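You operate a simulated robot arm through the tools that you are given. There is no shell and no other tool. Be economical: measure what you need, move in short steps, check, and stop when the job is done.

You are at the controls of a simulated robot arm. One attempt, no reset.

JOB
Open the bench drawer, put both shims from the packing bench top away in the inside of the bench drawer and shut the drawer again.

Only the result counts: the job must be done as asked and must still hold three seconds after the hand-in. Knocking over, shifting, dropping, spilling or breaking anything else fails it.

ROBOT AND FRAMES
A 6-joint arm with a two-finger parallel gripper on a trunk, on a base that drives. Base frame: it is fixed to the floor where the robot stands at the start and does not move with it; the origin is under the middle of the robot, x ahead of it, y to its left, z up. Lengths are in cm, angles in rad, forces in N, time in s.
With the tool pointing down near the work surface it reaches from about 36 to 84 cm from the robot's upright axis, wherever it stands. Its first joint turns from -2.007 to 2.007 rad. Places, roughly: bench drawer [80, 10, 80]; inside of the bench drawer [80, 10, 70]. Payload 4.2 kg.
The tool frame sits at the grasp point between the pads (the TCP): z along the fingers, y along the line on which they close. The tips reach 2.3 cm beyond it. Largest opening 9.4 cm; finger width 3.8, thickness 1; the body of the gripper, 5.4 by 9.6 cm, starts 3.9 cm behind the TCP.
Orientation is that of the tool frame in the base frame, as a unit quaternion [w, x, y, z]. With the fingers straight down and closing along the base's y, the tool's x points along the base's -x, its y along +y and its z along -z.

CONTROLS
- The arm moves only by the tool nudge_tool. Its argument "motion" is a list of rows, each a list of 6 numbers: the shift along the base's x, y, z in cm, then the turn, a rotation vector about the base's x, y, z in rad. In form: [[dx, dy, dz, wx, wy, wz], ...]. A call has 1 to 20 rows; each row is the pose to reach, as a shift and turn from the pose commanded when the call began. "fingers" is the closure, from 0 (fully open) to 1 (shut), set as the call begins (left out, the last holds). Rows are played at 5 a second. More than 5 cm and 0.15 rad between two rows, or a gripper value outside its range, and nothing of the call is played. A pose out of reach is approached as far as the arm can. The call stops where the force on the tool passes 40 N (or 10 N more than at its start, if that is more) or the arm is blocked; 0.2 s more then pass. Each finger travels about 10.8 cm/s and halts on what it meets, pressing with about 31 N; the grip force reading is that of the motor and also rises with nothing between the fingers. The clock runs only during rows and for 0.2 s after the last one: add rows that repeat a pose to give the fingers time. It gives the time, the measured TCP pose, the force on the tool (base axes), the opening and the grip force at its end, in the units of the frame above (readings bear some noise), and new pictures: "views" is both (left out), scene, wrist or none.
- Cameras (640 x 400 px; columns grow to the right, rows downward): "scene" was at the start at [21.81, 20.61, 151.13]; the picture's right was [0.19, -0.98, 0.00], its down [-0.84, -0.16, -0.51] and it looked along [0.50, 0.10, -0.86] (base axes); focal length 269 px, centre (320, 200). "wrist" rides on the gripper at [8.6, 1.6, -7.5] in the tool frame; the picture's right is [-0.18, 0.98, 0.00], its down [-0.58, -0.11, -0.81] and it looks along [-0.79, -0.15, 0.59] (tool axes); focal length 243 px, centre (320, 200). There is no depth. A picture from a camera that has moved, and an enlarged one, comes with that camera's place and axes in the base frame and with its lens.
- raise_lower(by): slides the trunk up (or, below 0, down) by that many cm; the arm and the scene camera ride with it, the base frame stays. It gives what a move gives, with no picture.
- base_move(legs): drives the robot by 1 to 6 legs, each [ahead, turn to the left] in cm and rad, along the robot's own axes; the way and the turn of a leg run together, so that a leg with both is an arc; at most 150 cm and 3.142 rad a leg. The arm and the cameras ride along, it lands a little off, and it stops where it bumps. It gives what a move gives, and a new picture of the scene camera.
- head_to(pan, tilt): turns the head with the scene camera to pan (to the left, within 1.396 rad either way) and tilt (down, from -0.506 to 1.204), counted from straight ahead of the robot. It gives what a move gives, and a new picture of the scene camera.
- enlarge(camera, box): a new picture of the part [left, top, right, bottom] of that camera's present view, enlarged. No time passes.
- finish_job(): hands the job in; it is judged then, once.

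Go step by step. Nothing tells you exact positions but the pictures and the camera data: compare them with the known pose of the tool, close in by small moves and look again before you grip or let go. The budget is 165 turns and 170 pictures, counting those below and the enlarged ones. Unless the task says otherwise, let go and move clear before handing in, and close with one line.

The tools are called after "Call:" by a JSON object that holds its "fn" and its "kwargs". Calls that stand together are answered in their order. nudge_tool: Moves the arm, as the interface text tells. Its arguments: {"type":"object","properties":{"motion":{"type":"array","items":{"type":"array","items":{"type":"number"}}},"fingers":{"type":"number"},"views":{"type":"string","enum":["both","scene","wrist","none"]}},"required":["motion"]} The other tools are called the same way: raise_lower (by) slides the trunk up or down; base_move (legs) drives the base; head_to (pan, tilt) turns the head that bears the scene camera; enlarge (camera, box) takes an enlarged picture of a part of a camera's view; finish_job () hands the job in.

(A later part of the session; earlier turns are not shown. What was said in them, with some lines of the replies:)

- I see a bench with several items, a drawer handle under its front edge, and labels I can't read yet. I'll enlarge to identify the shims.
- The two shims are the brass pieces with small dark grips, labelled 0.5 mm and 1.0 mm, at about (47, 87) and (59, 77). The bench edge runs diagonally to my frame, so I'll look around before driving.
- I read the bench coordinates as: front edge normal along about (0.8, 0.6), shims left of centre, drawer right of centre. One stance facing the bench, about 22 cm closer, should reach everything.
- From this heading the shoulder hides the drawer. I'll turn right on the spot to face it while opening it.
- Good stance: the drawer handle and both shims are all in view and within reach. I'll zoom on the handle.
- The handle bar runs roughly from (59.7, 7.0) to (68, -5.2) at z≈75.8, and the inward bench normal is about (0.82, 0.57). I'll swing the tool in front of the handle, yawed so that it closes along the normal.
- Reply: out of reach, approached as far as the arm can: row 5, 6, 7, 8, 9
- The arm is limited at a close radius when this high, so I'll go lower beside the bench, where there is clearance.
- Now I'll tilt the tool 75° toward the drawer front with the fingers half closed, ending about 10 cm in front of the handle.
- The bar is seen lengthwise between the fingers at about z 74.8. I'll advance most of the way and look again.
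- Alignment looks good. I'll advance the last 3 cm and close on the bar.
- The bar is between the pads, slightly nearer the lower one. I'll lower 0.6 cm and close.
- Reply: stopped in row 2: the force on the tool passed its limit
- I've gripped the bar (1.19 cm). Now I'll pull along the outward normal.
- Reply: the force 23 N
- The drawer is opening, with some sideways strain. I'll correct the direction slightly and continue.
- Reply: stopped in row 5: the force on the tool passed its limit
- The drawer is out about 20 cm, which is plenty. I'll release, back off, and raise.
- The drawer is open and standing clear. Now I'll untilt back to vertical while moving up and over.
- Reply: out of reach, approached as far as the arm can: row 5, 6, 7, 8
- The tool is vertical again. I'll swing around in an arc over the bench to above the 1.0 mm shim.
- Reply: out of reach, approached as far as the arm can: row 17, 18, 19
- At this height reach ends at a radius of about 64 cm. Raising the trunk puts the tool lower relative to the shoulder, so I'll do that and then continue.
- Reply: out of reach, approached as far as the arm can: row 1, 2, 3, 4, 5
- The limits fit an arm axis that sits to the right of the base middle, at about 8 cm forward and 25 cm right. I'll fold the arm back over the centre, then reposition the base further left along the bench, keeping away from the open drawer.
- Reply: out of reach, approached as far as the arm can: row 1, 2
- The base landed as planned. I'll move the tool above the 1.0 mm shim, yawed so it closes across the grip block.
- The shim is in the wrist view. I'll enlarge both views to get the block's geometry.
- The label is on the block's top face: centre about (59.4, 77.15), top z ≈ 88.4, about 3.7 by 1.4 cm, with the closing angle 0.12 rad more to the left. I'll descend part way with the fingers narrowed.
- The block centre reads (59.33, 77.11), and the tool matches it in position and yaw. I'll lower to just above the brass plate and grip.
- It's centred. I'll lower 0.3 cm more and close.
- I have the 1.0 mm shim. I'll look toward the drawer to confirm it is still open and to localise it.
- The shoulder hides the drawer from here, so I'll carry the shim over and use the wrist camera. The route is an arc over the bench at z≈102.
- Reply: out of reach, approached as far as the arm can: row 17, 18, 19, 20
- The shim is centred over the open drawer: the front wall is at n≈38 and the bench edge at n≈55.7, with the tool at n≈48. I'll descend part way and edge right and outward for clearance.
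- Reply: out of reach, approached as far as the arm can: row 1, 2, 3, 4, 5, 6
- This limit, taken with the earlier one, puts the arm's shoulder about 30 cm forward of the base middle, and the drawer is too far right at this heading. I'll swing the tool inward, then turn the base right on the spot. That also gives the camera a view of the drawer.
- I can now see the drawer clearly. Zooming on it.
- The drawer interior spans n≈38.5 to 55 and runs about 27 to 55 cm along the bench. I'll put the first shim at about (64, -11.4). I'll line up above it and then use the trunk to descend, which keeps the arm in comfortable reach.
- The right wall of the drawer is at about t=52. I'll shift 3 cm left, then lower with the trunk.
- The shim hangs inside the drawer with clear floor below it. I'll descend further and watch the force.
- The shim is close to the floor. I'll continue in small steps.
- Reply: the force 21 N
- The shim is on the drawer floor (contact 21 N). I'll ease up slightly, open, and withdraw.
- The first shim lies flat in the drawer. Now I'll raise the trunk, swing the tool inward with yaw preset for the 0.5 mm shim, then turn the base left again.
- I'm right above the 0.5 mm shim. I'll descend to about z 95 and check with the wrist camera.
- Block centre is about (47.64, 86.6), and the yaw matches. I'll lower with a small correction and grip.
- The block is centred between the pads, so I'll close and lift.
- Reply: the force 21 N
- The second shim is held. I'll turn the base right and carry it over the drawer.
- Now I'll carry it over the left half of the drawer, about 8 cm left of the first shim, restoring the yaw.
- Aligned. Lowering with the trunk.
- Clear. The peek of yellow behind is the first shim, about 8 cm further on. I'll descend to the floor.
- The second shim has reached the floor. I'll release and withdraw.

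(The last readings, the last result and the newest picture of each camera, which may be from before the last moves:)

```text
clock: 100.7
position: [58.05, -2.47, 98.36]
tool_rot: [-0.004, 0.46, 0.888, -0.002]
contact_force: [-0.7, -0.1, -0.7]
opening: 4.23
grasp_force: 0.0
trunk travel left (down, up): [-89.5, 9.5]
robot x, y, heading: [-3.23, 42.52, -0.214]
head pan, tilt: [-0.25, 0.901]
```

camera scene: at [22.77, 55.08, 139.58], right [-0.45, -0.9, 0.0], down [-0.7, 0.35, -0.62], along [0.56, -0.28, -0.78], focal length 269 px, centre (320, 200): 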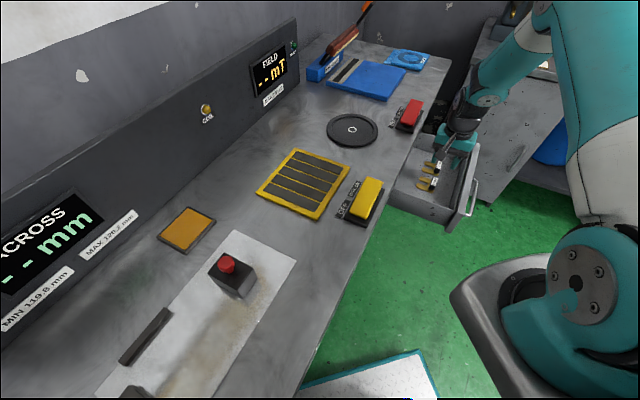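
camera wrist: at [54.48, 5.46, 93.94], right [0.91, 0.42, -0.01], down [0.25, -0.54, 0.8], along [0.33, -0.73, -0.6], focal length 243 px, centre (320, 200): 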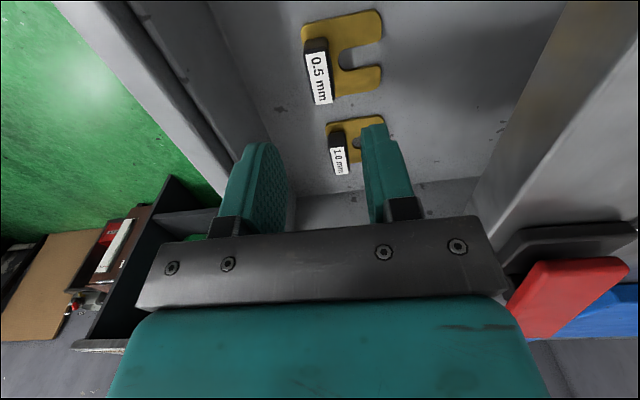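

Both shims lie in the drawer. To shut it I'll use the closed, vertical fingers to push the handle bar, yawed 90° so the slim side of the gripper faces the bench and the camera faces away from it. First I'll move out in front of the handle, still high.

Call:
{"fn": "nudge_tool", "kwargs": {"motion": [[-1.4, -1.1, 1, 0, 0, 0.14], [-2.8, -2.2, 2, 0, 0, 0.28], [-4.2, -3.3, 2, 0, 0, 0.42], [-5.6, -4.4, 2, 0, 0, 0.56], [-7, -5.5, 2, 0, 0, 0.7], [-8.4, -6.6, 2, 0, 0, 0.84], [-9.8, -7.7, 2, 0, 0, 0.98], [-11.2, -8.8, 2, 0, 0, 1.12], [-12.6, -9.9, 2, 0, 0, 1.26], [-13.8, -10.9, 2, 0, 0, 1.4], [-15, -11.9, 2, 0, 0, 1.54], [-15, -11.9, 2, 0, 0, 1.57], [-15, -11.9, 2, 0, 0, 1.57]], "fingers": 1.0, "views": "both"}}

```text
clock: 103.5
position: [43.02, -14.53, 100.35]
tool_rot: [-0.002, -0.302, 0.953, -0.005]
contact_force: [0.1, 0.1, -0.1]
opening: 0.0
grasp_force: 30.9
trunk travel left (down, up): [-89.5, 9.5]
robot x, y, heading: [-3.06, 43.14, -0.215]
head pan, tilt: [-0.25, 0.901]
camera scene: at [22.76, 55.08, 151.58], right [-0.45, -0.9, 0.0], down [-0.7, 0.35, -0.62], along [0.56, -0.28, -0.78], focal length 269 px, centre (320, 200)
camera wrist: at [35.1, -18.21, 107.99], right [-0.42, 0.91, -0.01], down [0.54, 0.25, 0.8], along [0.73, 0.33, -0.59], focal length 243 px, centre (320, 200)
```

scene: 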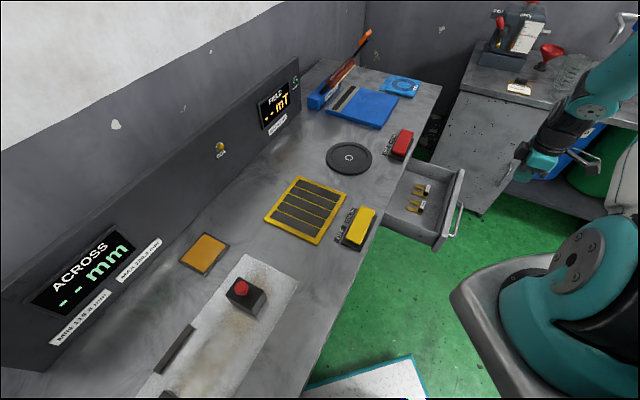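
wrist: 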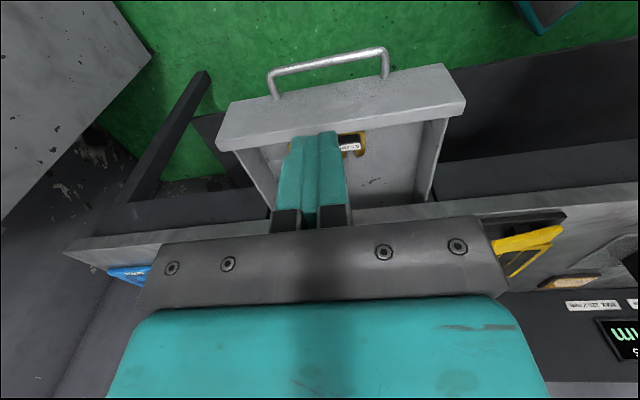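

The wrist view confirms that the tool is centred in front of the handle and clear of it. I'll descend to bar height.

Call:
{"fn": "raise_lower", "kwargs": {"by": -14}}

Call:
{"fn": "nudge_tool", "kwargs": {"motion": [[0, 0, -4, 0, 0, 0], [0, 0, -8, 0, 0, 0], [0, 0, -11.8, 0, 0, 0], [0, 0, -11.8, 0, 0, 0]], "views": "both"}}

```text
clock: 105.2
position: [43.1, -14.51, 86.46]
tool_rot: [-0.002, -0.302, 0.953, -0.004]
contact_force: [-0.3, -0.1, 0.3]
opening: 0.0
grasp_force: 30.4
trunk travel left (down, up): [-75.5, 23.5]
robot x, y, heading: [-2.72, 42.65, -0.214]
head pan, tilt: [-0.25, 0.901]
```

```text
clock: 106.2
position: [42.96, -14.54, 74.48]
tool_rot: [-0.001, -0.302, 0.953, -0.005]
contact_force: [0.2, -0.7, 0.1]
opening: 0.01
grasp_force: 31.8
trunk travel left (down, up): [-75.5, 23.5]
robot x, y, heading: [-3.05, 42.7, -0.21]
head pan, tilt: [-0.25, 0.901]
camera scene: at [22.75, 55.09, 137.59], right [-0.45, -0.9, 0.0], down [-0.7, 0.35, -0.62], along [0.56, -0.28, -0.78], focal length 269 px, centre (320, 200)
camera wrist: at [35.18, -18.18, 82.07], right [-0.42, 0.91, -0.01], down [0.54, 0.25, 0.8], along [0.73, 0.33, -0.59], focal length 243 px, centre (320, 200)
```

scene: 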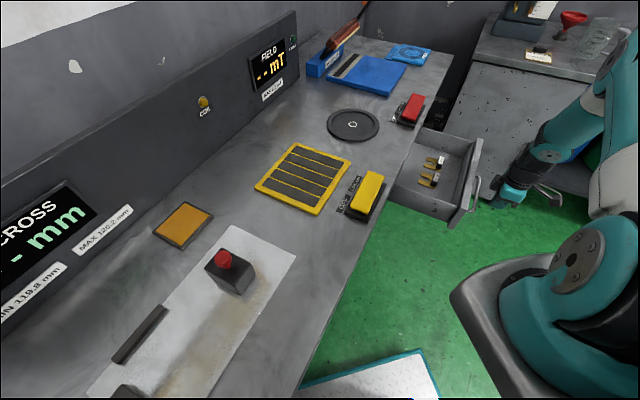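
wrist: 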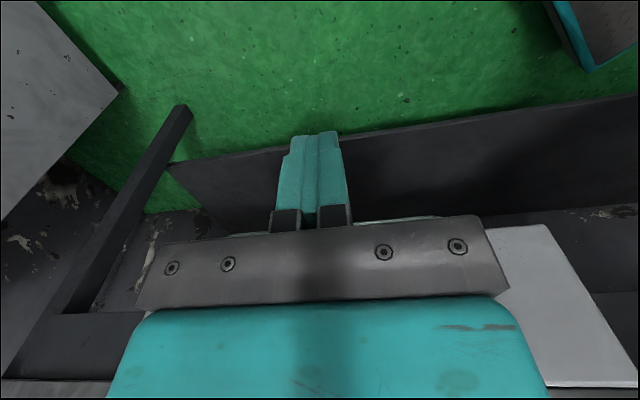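

At bar height. I'll push gently along the inward normal.

Call:
{"fn": "nudge_tool", "kwargs": {"motion": [[0.97, 0.7, 0, 0, 0, 0], [1.94, 1.41, 0, 0, 0, 0], [2.91, 2.11, 0, 0, 0, 0], [3.88, 2.82, 0, 0, 0, 0], [4.85, 3.52, 0, 0, 0, 0], [5.82, 4.23, 0, 0, 0, 0], [6.79, 4.93, 0, 0, 0, 0], [7.76, 5.64, 0, 0, 0, 0], [8.73, 6.34, 0, 0, 0, 0], [9.7, 7.05, 0, 0, 0, 0], [10.67, 7.75, 0, 0, 0, 0], [11.64, 8.46, 0, 0, 0, 0], [12.61, 9.16, 0, 0, 0, 0], [12.61, 9.16, 0, 0, 0, 0]], "views": "both"}}

```text
clock: 109.2
position: [55.73, -5.28, 74.66]
tool_rot: [-0.002, -0.303, 0.953, -0.003]
contact_force: [-0.6, -0.4, -0.6]
opening: 0.01
grasp_force: 31.3
trunk travel left (down, up): [-75.5, 23.5]
robot x, y, heading: [-2.66, 43.05, -0.219]
head pan, tilt: [-0.25, 0.901]
camera scene: at [22.76, 55.08, 137.59], right [-0.45, -0.9, 0.0], down [-0.7, 0.35, -0.62], along [0.56, -0.28, -0.78], focal length 269 px, centre (320, 200)
camera wrist: at [47.83, -8.97, 82.24], right [-0.42, 0.91, -0.01], down [0.54, 0.25, 0.8], along [0.73, 0.33, -0.59], focal length 243 px, centre (320, 200)
```

scene: 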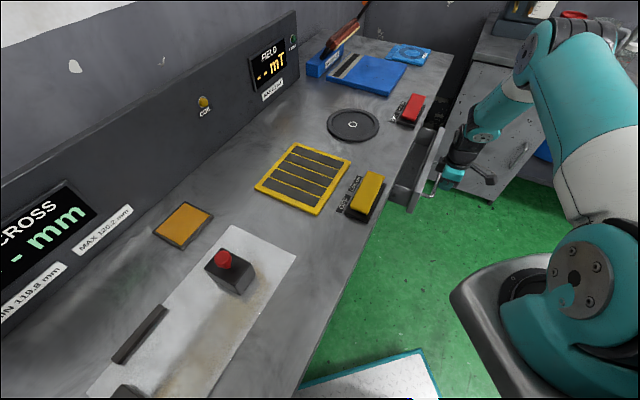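
wrist: 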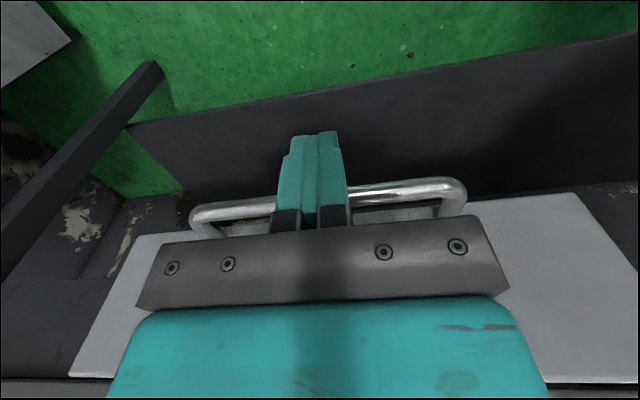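

It's closing smoothly, with roughly 8 cm left. Continuing until it meets its stop.

Call:
{"fn": "nudge_tool", "kwargs": {"motion": [[0.8, 0.58, 0, 0, 0, 0], [1.6, 1.16, 0, 0, 0, 0], [2.4, 1.74, 0, 0, 0, 0], [3.2, 2.32, 0, 0, 0, 0], [4.0, 2.9, 0, 0, 0, 0], [4.8, 3.48, 0, 0, 0, 0], [5.4, 3.92, 0, 0, 0, 0], [5.4, 3.92, 0, 0, 0, 0]], "views": "both"}}

Call:
{"fn": "enlarge", "kwargs": {"camera": "scene", "box": [370, 80, 510, 230]}}

```text
clock: 111.0
position: [61.04, -1.45, 74.61]
tool_rot: [-0.002, -0.302, 0.953, -0.004]
contact_force: [-0.1, 0.2, 0.8]
opening: 0.02
grasp_force: 31.2
trunk travel left (down, up): [-75.5, 23.5]
robot x, y, heading: [-2.82, 42.72, -0.213]
head pan, tilt: [-0.25, 0.901]
camera scene: at [22.76, 55.08, 137.58], right [-0.45, -0.9, 0.0], down [-0.7, 0.35, -0.62], along [0.56, -0.28, -0.78], focal length 269 px, centre (320, 200)
camera wrist: at [53.11, -5.11, 82.16], right [-0.42, 0.91, -0.01], down [0.54, 0.25, 0.8], along [0.73, 0.33, -0.59], focal length 243 px, centre (320, 200)
```

scene: 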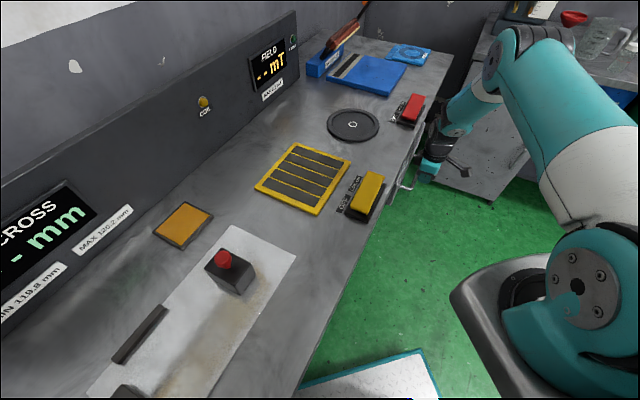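
wrist: 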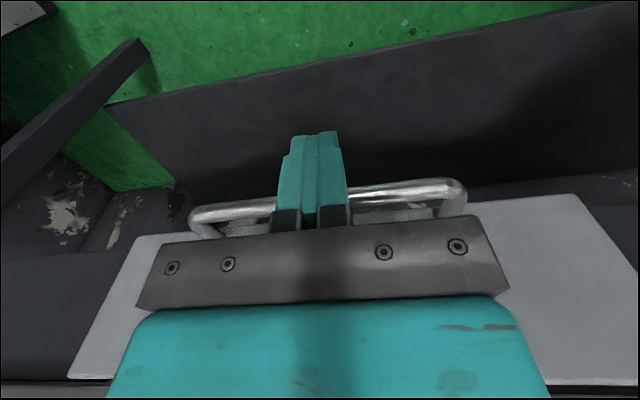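

```text
2.67 times, centred on (440, 155) of scene
camera zoom: at [22.76, 55.08, 137.58], right [-0.45, -0.9, 0.0], down [-0.7, 0.35, -0.62], along [0.56, -0.28, -0.78], focal length 717 px, centre (0, 320)
```

zoom: 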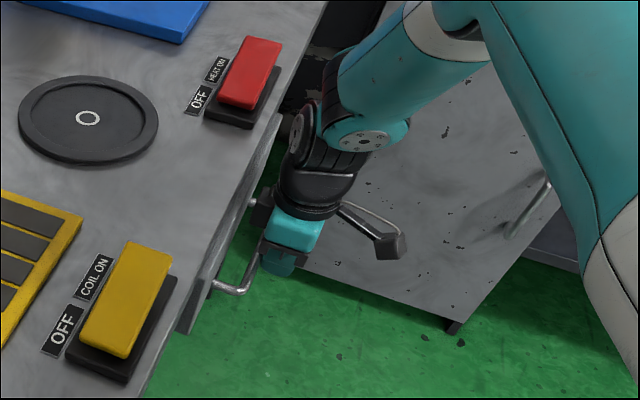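

The panel is about 1.5–2 cm proud. I'll do the last bit in small steps until there is resistance.

Call:
{"fn": "nudge_tool", "kwargs": {"motion": [[0.4, 0.29, 0, 0, 0, 0], [0.8, 0.58, 0, 0, 0, 0], [1.2, 0.87, 0, 0, 0, 0], [1.6, 1.16, 0, 0, 0, 0], [1.8, 1.3, 0, 0, 0, 0], [1.8, 1.3, 0, 0, 0, 0]], "views": "wrist"}}

Call:
{"fn": "enlarge", "kwargs": {"camera": "scene", "box": [370, 80, 510, 230]}}

```text
clock: 112.2
position: [62.13, -0.69, 74.51]
tool_rot: [-0.008, -0.295, 0.955, -0.004]
contact_force: [-4.4, -2.8, 2.1]
opening: 0.0
grasp_force: 31.4
trunk travel left (down, up): [-75.5, 23.5]
robot x, y, heading: [-2.9, 42.39, -0.215]
head pan, tilt: [-0.25, 0.901]
stopped in row 5: the force on the tool passed its limit (the readings are from after the stop); the commanded pose is now the measured one
camera wrist: at [54.17, -4.26, 82.19], right [-0.4, 0.91, -0.01], down [0.55, 0.25, 0.8], along [0.73, 0.32, -0.6], focal length 243 px, centre (320, 200)
```

wrist: 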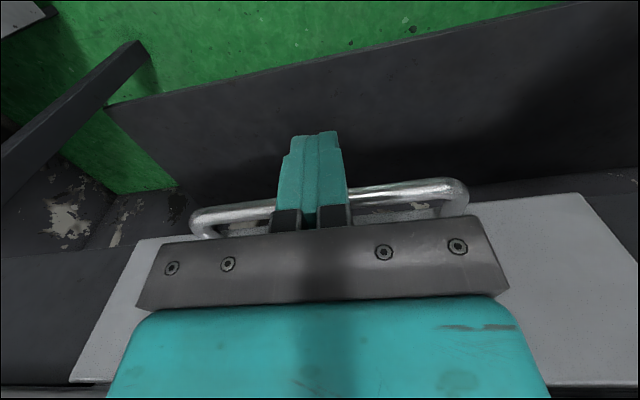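

```text
2.67 times, centred on (440, 155) of scene
camera zoom: at [22.74, 54.97, 137.59], right [-0.45, -0.89, 0.0], down [-0.7, 0.35, -0.62], along [0.56, -0.28, -0.78], focal length 717 px, centre (0, 320)
```

zoom: 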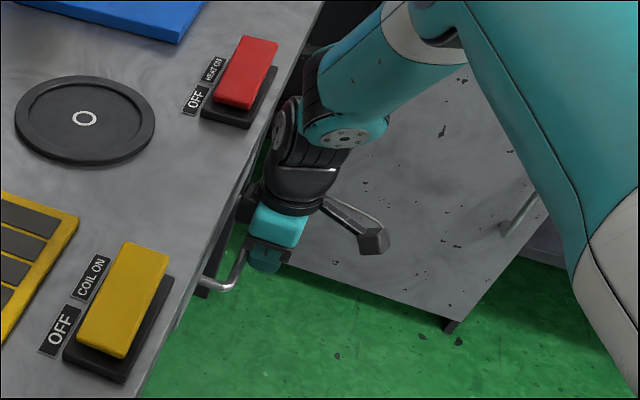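

It stopped at n≈50.5, which matches the handle's original closed position. I'll back away and verify.

Call:
{"fn": "nudge_tool", "kwargs": {"motion": [[-1.5, -1.1, 0, 0, 0, 0], [-4, -2.9, 0, 0, 0, 0], [-8, -5.8, 0, 0, 0, 0], [-12, -8.7, 0, 0, 0, 0], [-12, -8.7, 3, 0, 0, 0], [-12, -8.7, 7, 0, 0, 0], [-12, -8.7, 11, 0, 0, 0], [-12, -8.7, 11, 0, 0, 0]], "views": "both"}}

Call:
{"fn": "enlarge", "kwargs": {"camera": "scene", "box": [370, 80, 510, 230]}}

```text
clock: 114.0
position: [50.04, -9.22, 85.65]
tool_rot: [-0.007, -0.297, 0.955, -0.003]
contact_force: [0.5, -0.4, 0.6]
opening: 0.02
grasp_force: 31.4
trunk travel left (down, up): [-75.5, 23.5]
robot x, y, heading: [-2.77, 42.82, -0.221]
head pan, tilt: [-0.25, 0.901]
camera scene: at [22.78, 54.99, 137.58], right [-0.45, -0.89, 0.0], down [-0.7, 0.35, -0.62], along [0.56, -0.28, -0.78], focal length 269 px, centre (320, 200)
camera wrist: at [42.2, -12.76, 93.25], right [-0.4, 0.91, -0.01], down [0.55, 0.25, 0.8], along [0.73, 0.32, -0.6], focal length 243 px, centre (320, 200)
```

scene: 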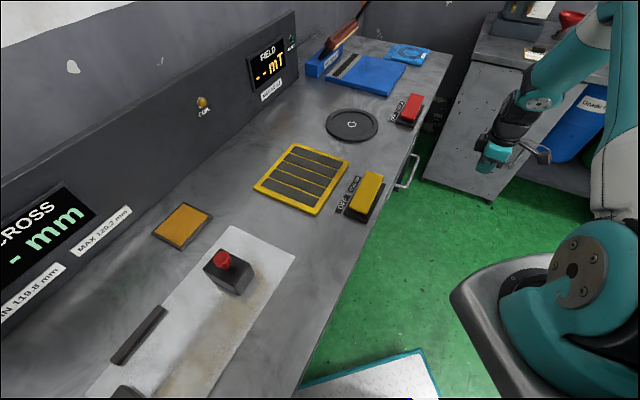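
wrist: 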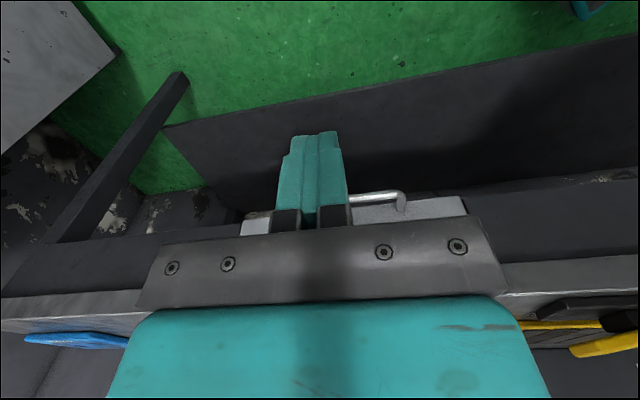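

```text
2.67 times, centred on (440, 155) of scene
camera zoom: at [22.78, 54.99, 137.58], right [-0.45, -0.89, 0.0], down [-0.7, 0.35, -0.62], along [0.56, -0.28, -0.78], focal length 717 px, centre (0, 320)
```

zoom: 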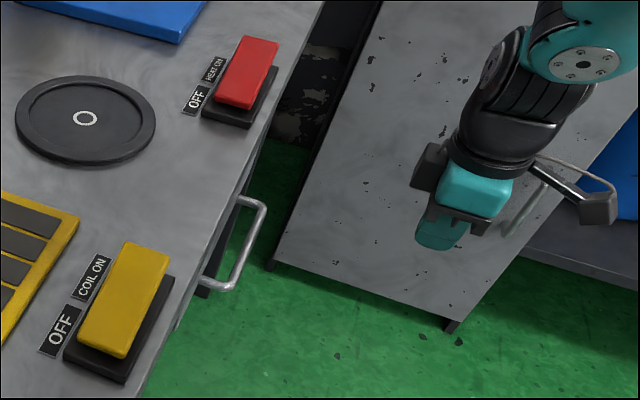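

The handle measures back at its original spot (within a few mm). To be sure the stop wasn't the gripper body touching the bench edge, I'll push the bar again with the tool tilted so only the fingertips can touch.

Call:
{"fn": "nudge_tool", "kwargs": {"motion": [[0, 0, 0, 0.0744, -0.108, 0], [0, 0, 0, 0.149, -0.216, 0], [0, 0, -1, 0.223, -0.324, 0], [0, 0, -2.5, 0.298, -0.432, 0], [0, 0, -4.5, 0.372, -0.54, 0], [0, 0, -6.5, 0.446, -0.648, 0], [0, 0, -8.2, 0.52, -0.756, 0], [0, 0, -9.8, 0.595, -0.864, 0], [0, 0, -9.8, 0.595, -0.864, 0]], "views": "both"}}

```text
clock: 116.0
position: [50.02, -9.35, 75.53]
tool_rot: [0.472, -0.257, 0.83, 0.146]
contact_force: [0.2, 0.0, 0.4]
opening: 0.0
grasp_force: 31.0
trunk travel left (down, up): [-75.5, 23.5]
robot x, y, heading: [-2.95, 42.71, -0.216]
head pan, tilt: [-0.25, 0.901]
camera scene: at [22.77, 55.0, 137.59], right [-0.45, -0.89, 0.0], down [-0.7, 0.35, -0.62], along [0.56, -0.28, -0.78], focal length 269 px, centre (320, 200)
camera wrist: at [40.31, -14.18, 72.05], right [-0.48, 0.86, 0.16], down [-0.27, -0.31, 0.91], along [0.84, 0.39, 0.38], focal length 243 px, centre (320, 200)
```

scene: 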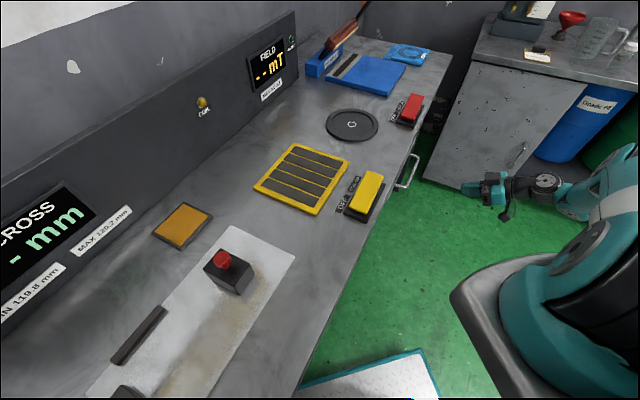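
wrist: 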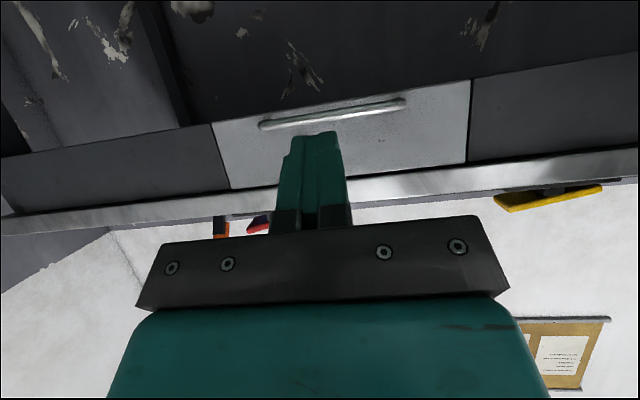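

This low view shows the drawer front face-on between the aprons. Zooming in.

Call:
{"fn": "enlarge", "kwargs": {"camera": "wrist", "box": [180, 60, 500, 220]}}

```text
2.00 times, centred on (340, 140) of wrist
camera zoom: at [40.31, -14.18, 72.05], right [-0.48, 0.86, 0.16], down [-0.27, -0.31, 0.91], along [0.84, 0.39, 0.38], focal length 485 px, centre (280, 320)
```

zoom: 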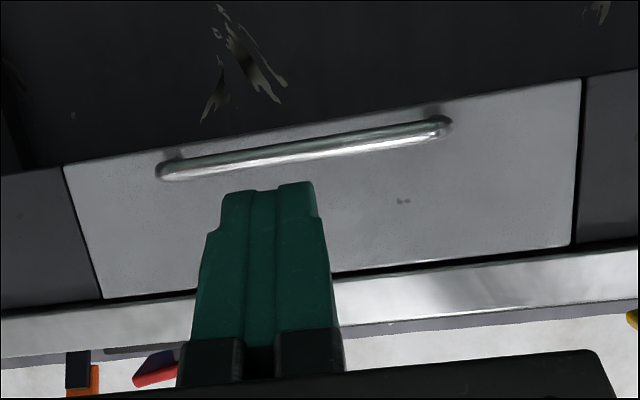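

It looks flush. One confirming fingertip push will settle it.

Call:
{"fn": "nudge_tool", "kwargs": {"motion": [[3.3, 2.3, 0, 0, 0, 0], [6.6, 4.6, 0, 0, 0, 0], [9.8, 6.8, 0, 0, 0, 0], [11, 7.7, 0, 0, 0, 0], [11.6, 8.1, 0, 0, 0, 0], [12.2, 8.5, 0, 0, 0, 0], [12.6, 8.8, 0, 0, 0, 0], [13, 9.1, 0, 0, 0, 0], [13, 9.1, 0, 0, 0, 0]], "views": "wrist"}}

```text
clock: 117.7
position: [62.35, -0.83, 75.66]
tool_rot: [0.47, -0.254, 0.833, 0.145]
contact_force: [-12.1, -0.8, 8.3]
opening: 0.03
grasp_force: 30.7
trunk travel left (down, up): [-75.5, 23.5]
robot x, y, heading: [-2.96, 42.61, -0.219]
head pan, tilt: [-0.25, 0.901]
stopped in row 8: the force on the tool passed its limit (the readings are from after the stop); the commanded pose is now the measured one
camera wrist: at [52.58, -5.63, 72.15], right [-0.47, 0.87, 0.16], down [-0.26, -0.31, 0.91], along [0.84, 0.39, 0.37], focal length 243 px, centre (320, 200)
```

wrist: 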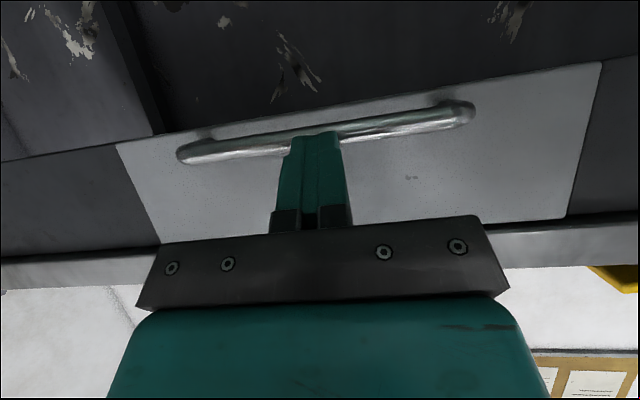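

The drawer is firm at its stop and flush with the aprons. I'll back away clear and take a last look.

Call:
{"fn": "nudge_tool", "kwargs": {"motion": [[-1.5, -1.1, 0, 0, 0, 0], [-4.5, -3.2, 0, 0, 0, 0], [-8.2, -5.7, 0.5, 0, 0, 0], [-12, -8.4, 1, 0, 0, 0], [-12, -8.4, 5, 0, 0, 0], [-12, -8.4, 5, 0, 0, 0]], "views": "both"}}

Call:
{"fn": "enlarge", "kwargs": {"camera": "wrist", "box": [120, 40, 520, 240]}}

```text
clock: 119.1
position: [50.47, -9.22, 80.57]
tool_rot: [0.47, -0.253, 0.833, 0.144]
contact_force: [0.5, -0.4, -0.1]
opening: 0.01
grasp_force: 31.1
trunk travel left (down, up): [-75.5, 23.5]
robot x, y, heading: [-2.99, 42.91, -0.223]
head pan, tilt: [-0.25, 0.901]
camera scene: at [22.78, 54.92, 137.58], right [-0.45, -0.89, 0.0], down [-0.7, 0.35, -0.62], along [0.55, -0.28, -0.78], focal length 269 px, centre (320, 200)
camera wrist: at [40.56, -14.08, 77.02], right [-0.47, 0.87, 0.16], down [-0.26, -0.31, 0.91], along [0.84, 0.39, 0.37], focal length 243 px, centre (320, 200)
```

scene: 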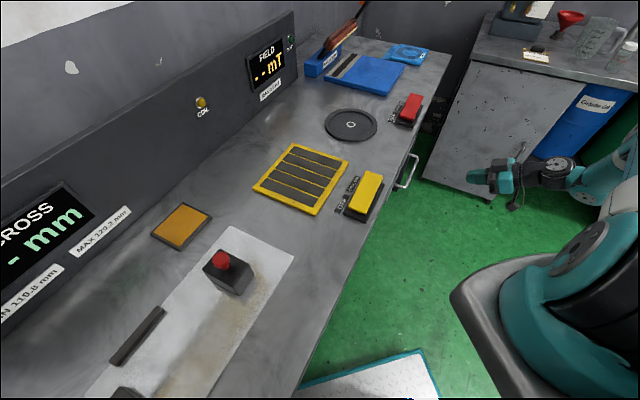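
wrist: 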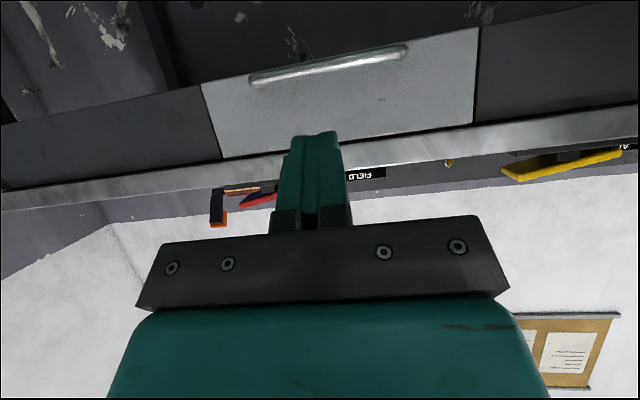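

```text
1.60 times, centred on (320, 140) of wrist
camera zoom: at [40.56, -14.08, 77.02], right [-0.47, 0.87, 0.16], down [-0.26, -0.31, 0.91], along [0.84, 0.39, 0.37], focal length 388 px, centre (320, 296)
```

zoom: 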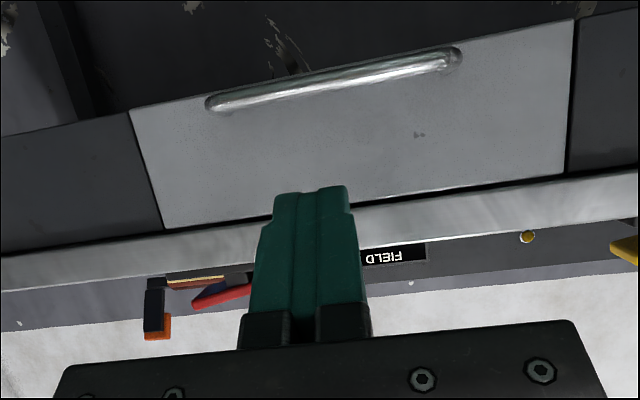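

The drawer front is flush and shut, both shims are inside, everything else is in place and the gripper is clear. Handing in.

Call:
{"fn": "finish_job", "kwargs": {}}

```text
The job is handed in.
```

I put both shims (0.5 mm and 1.0 mm) in the bench drawer and shut it flush; I moved nothing else on the bench, and the job is handed in.
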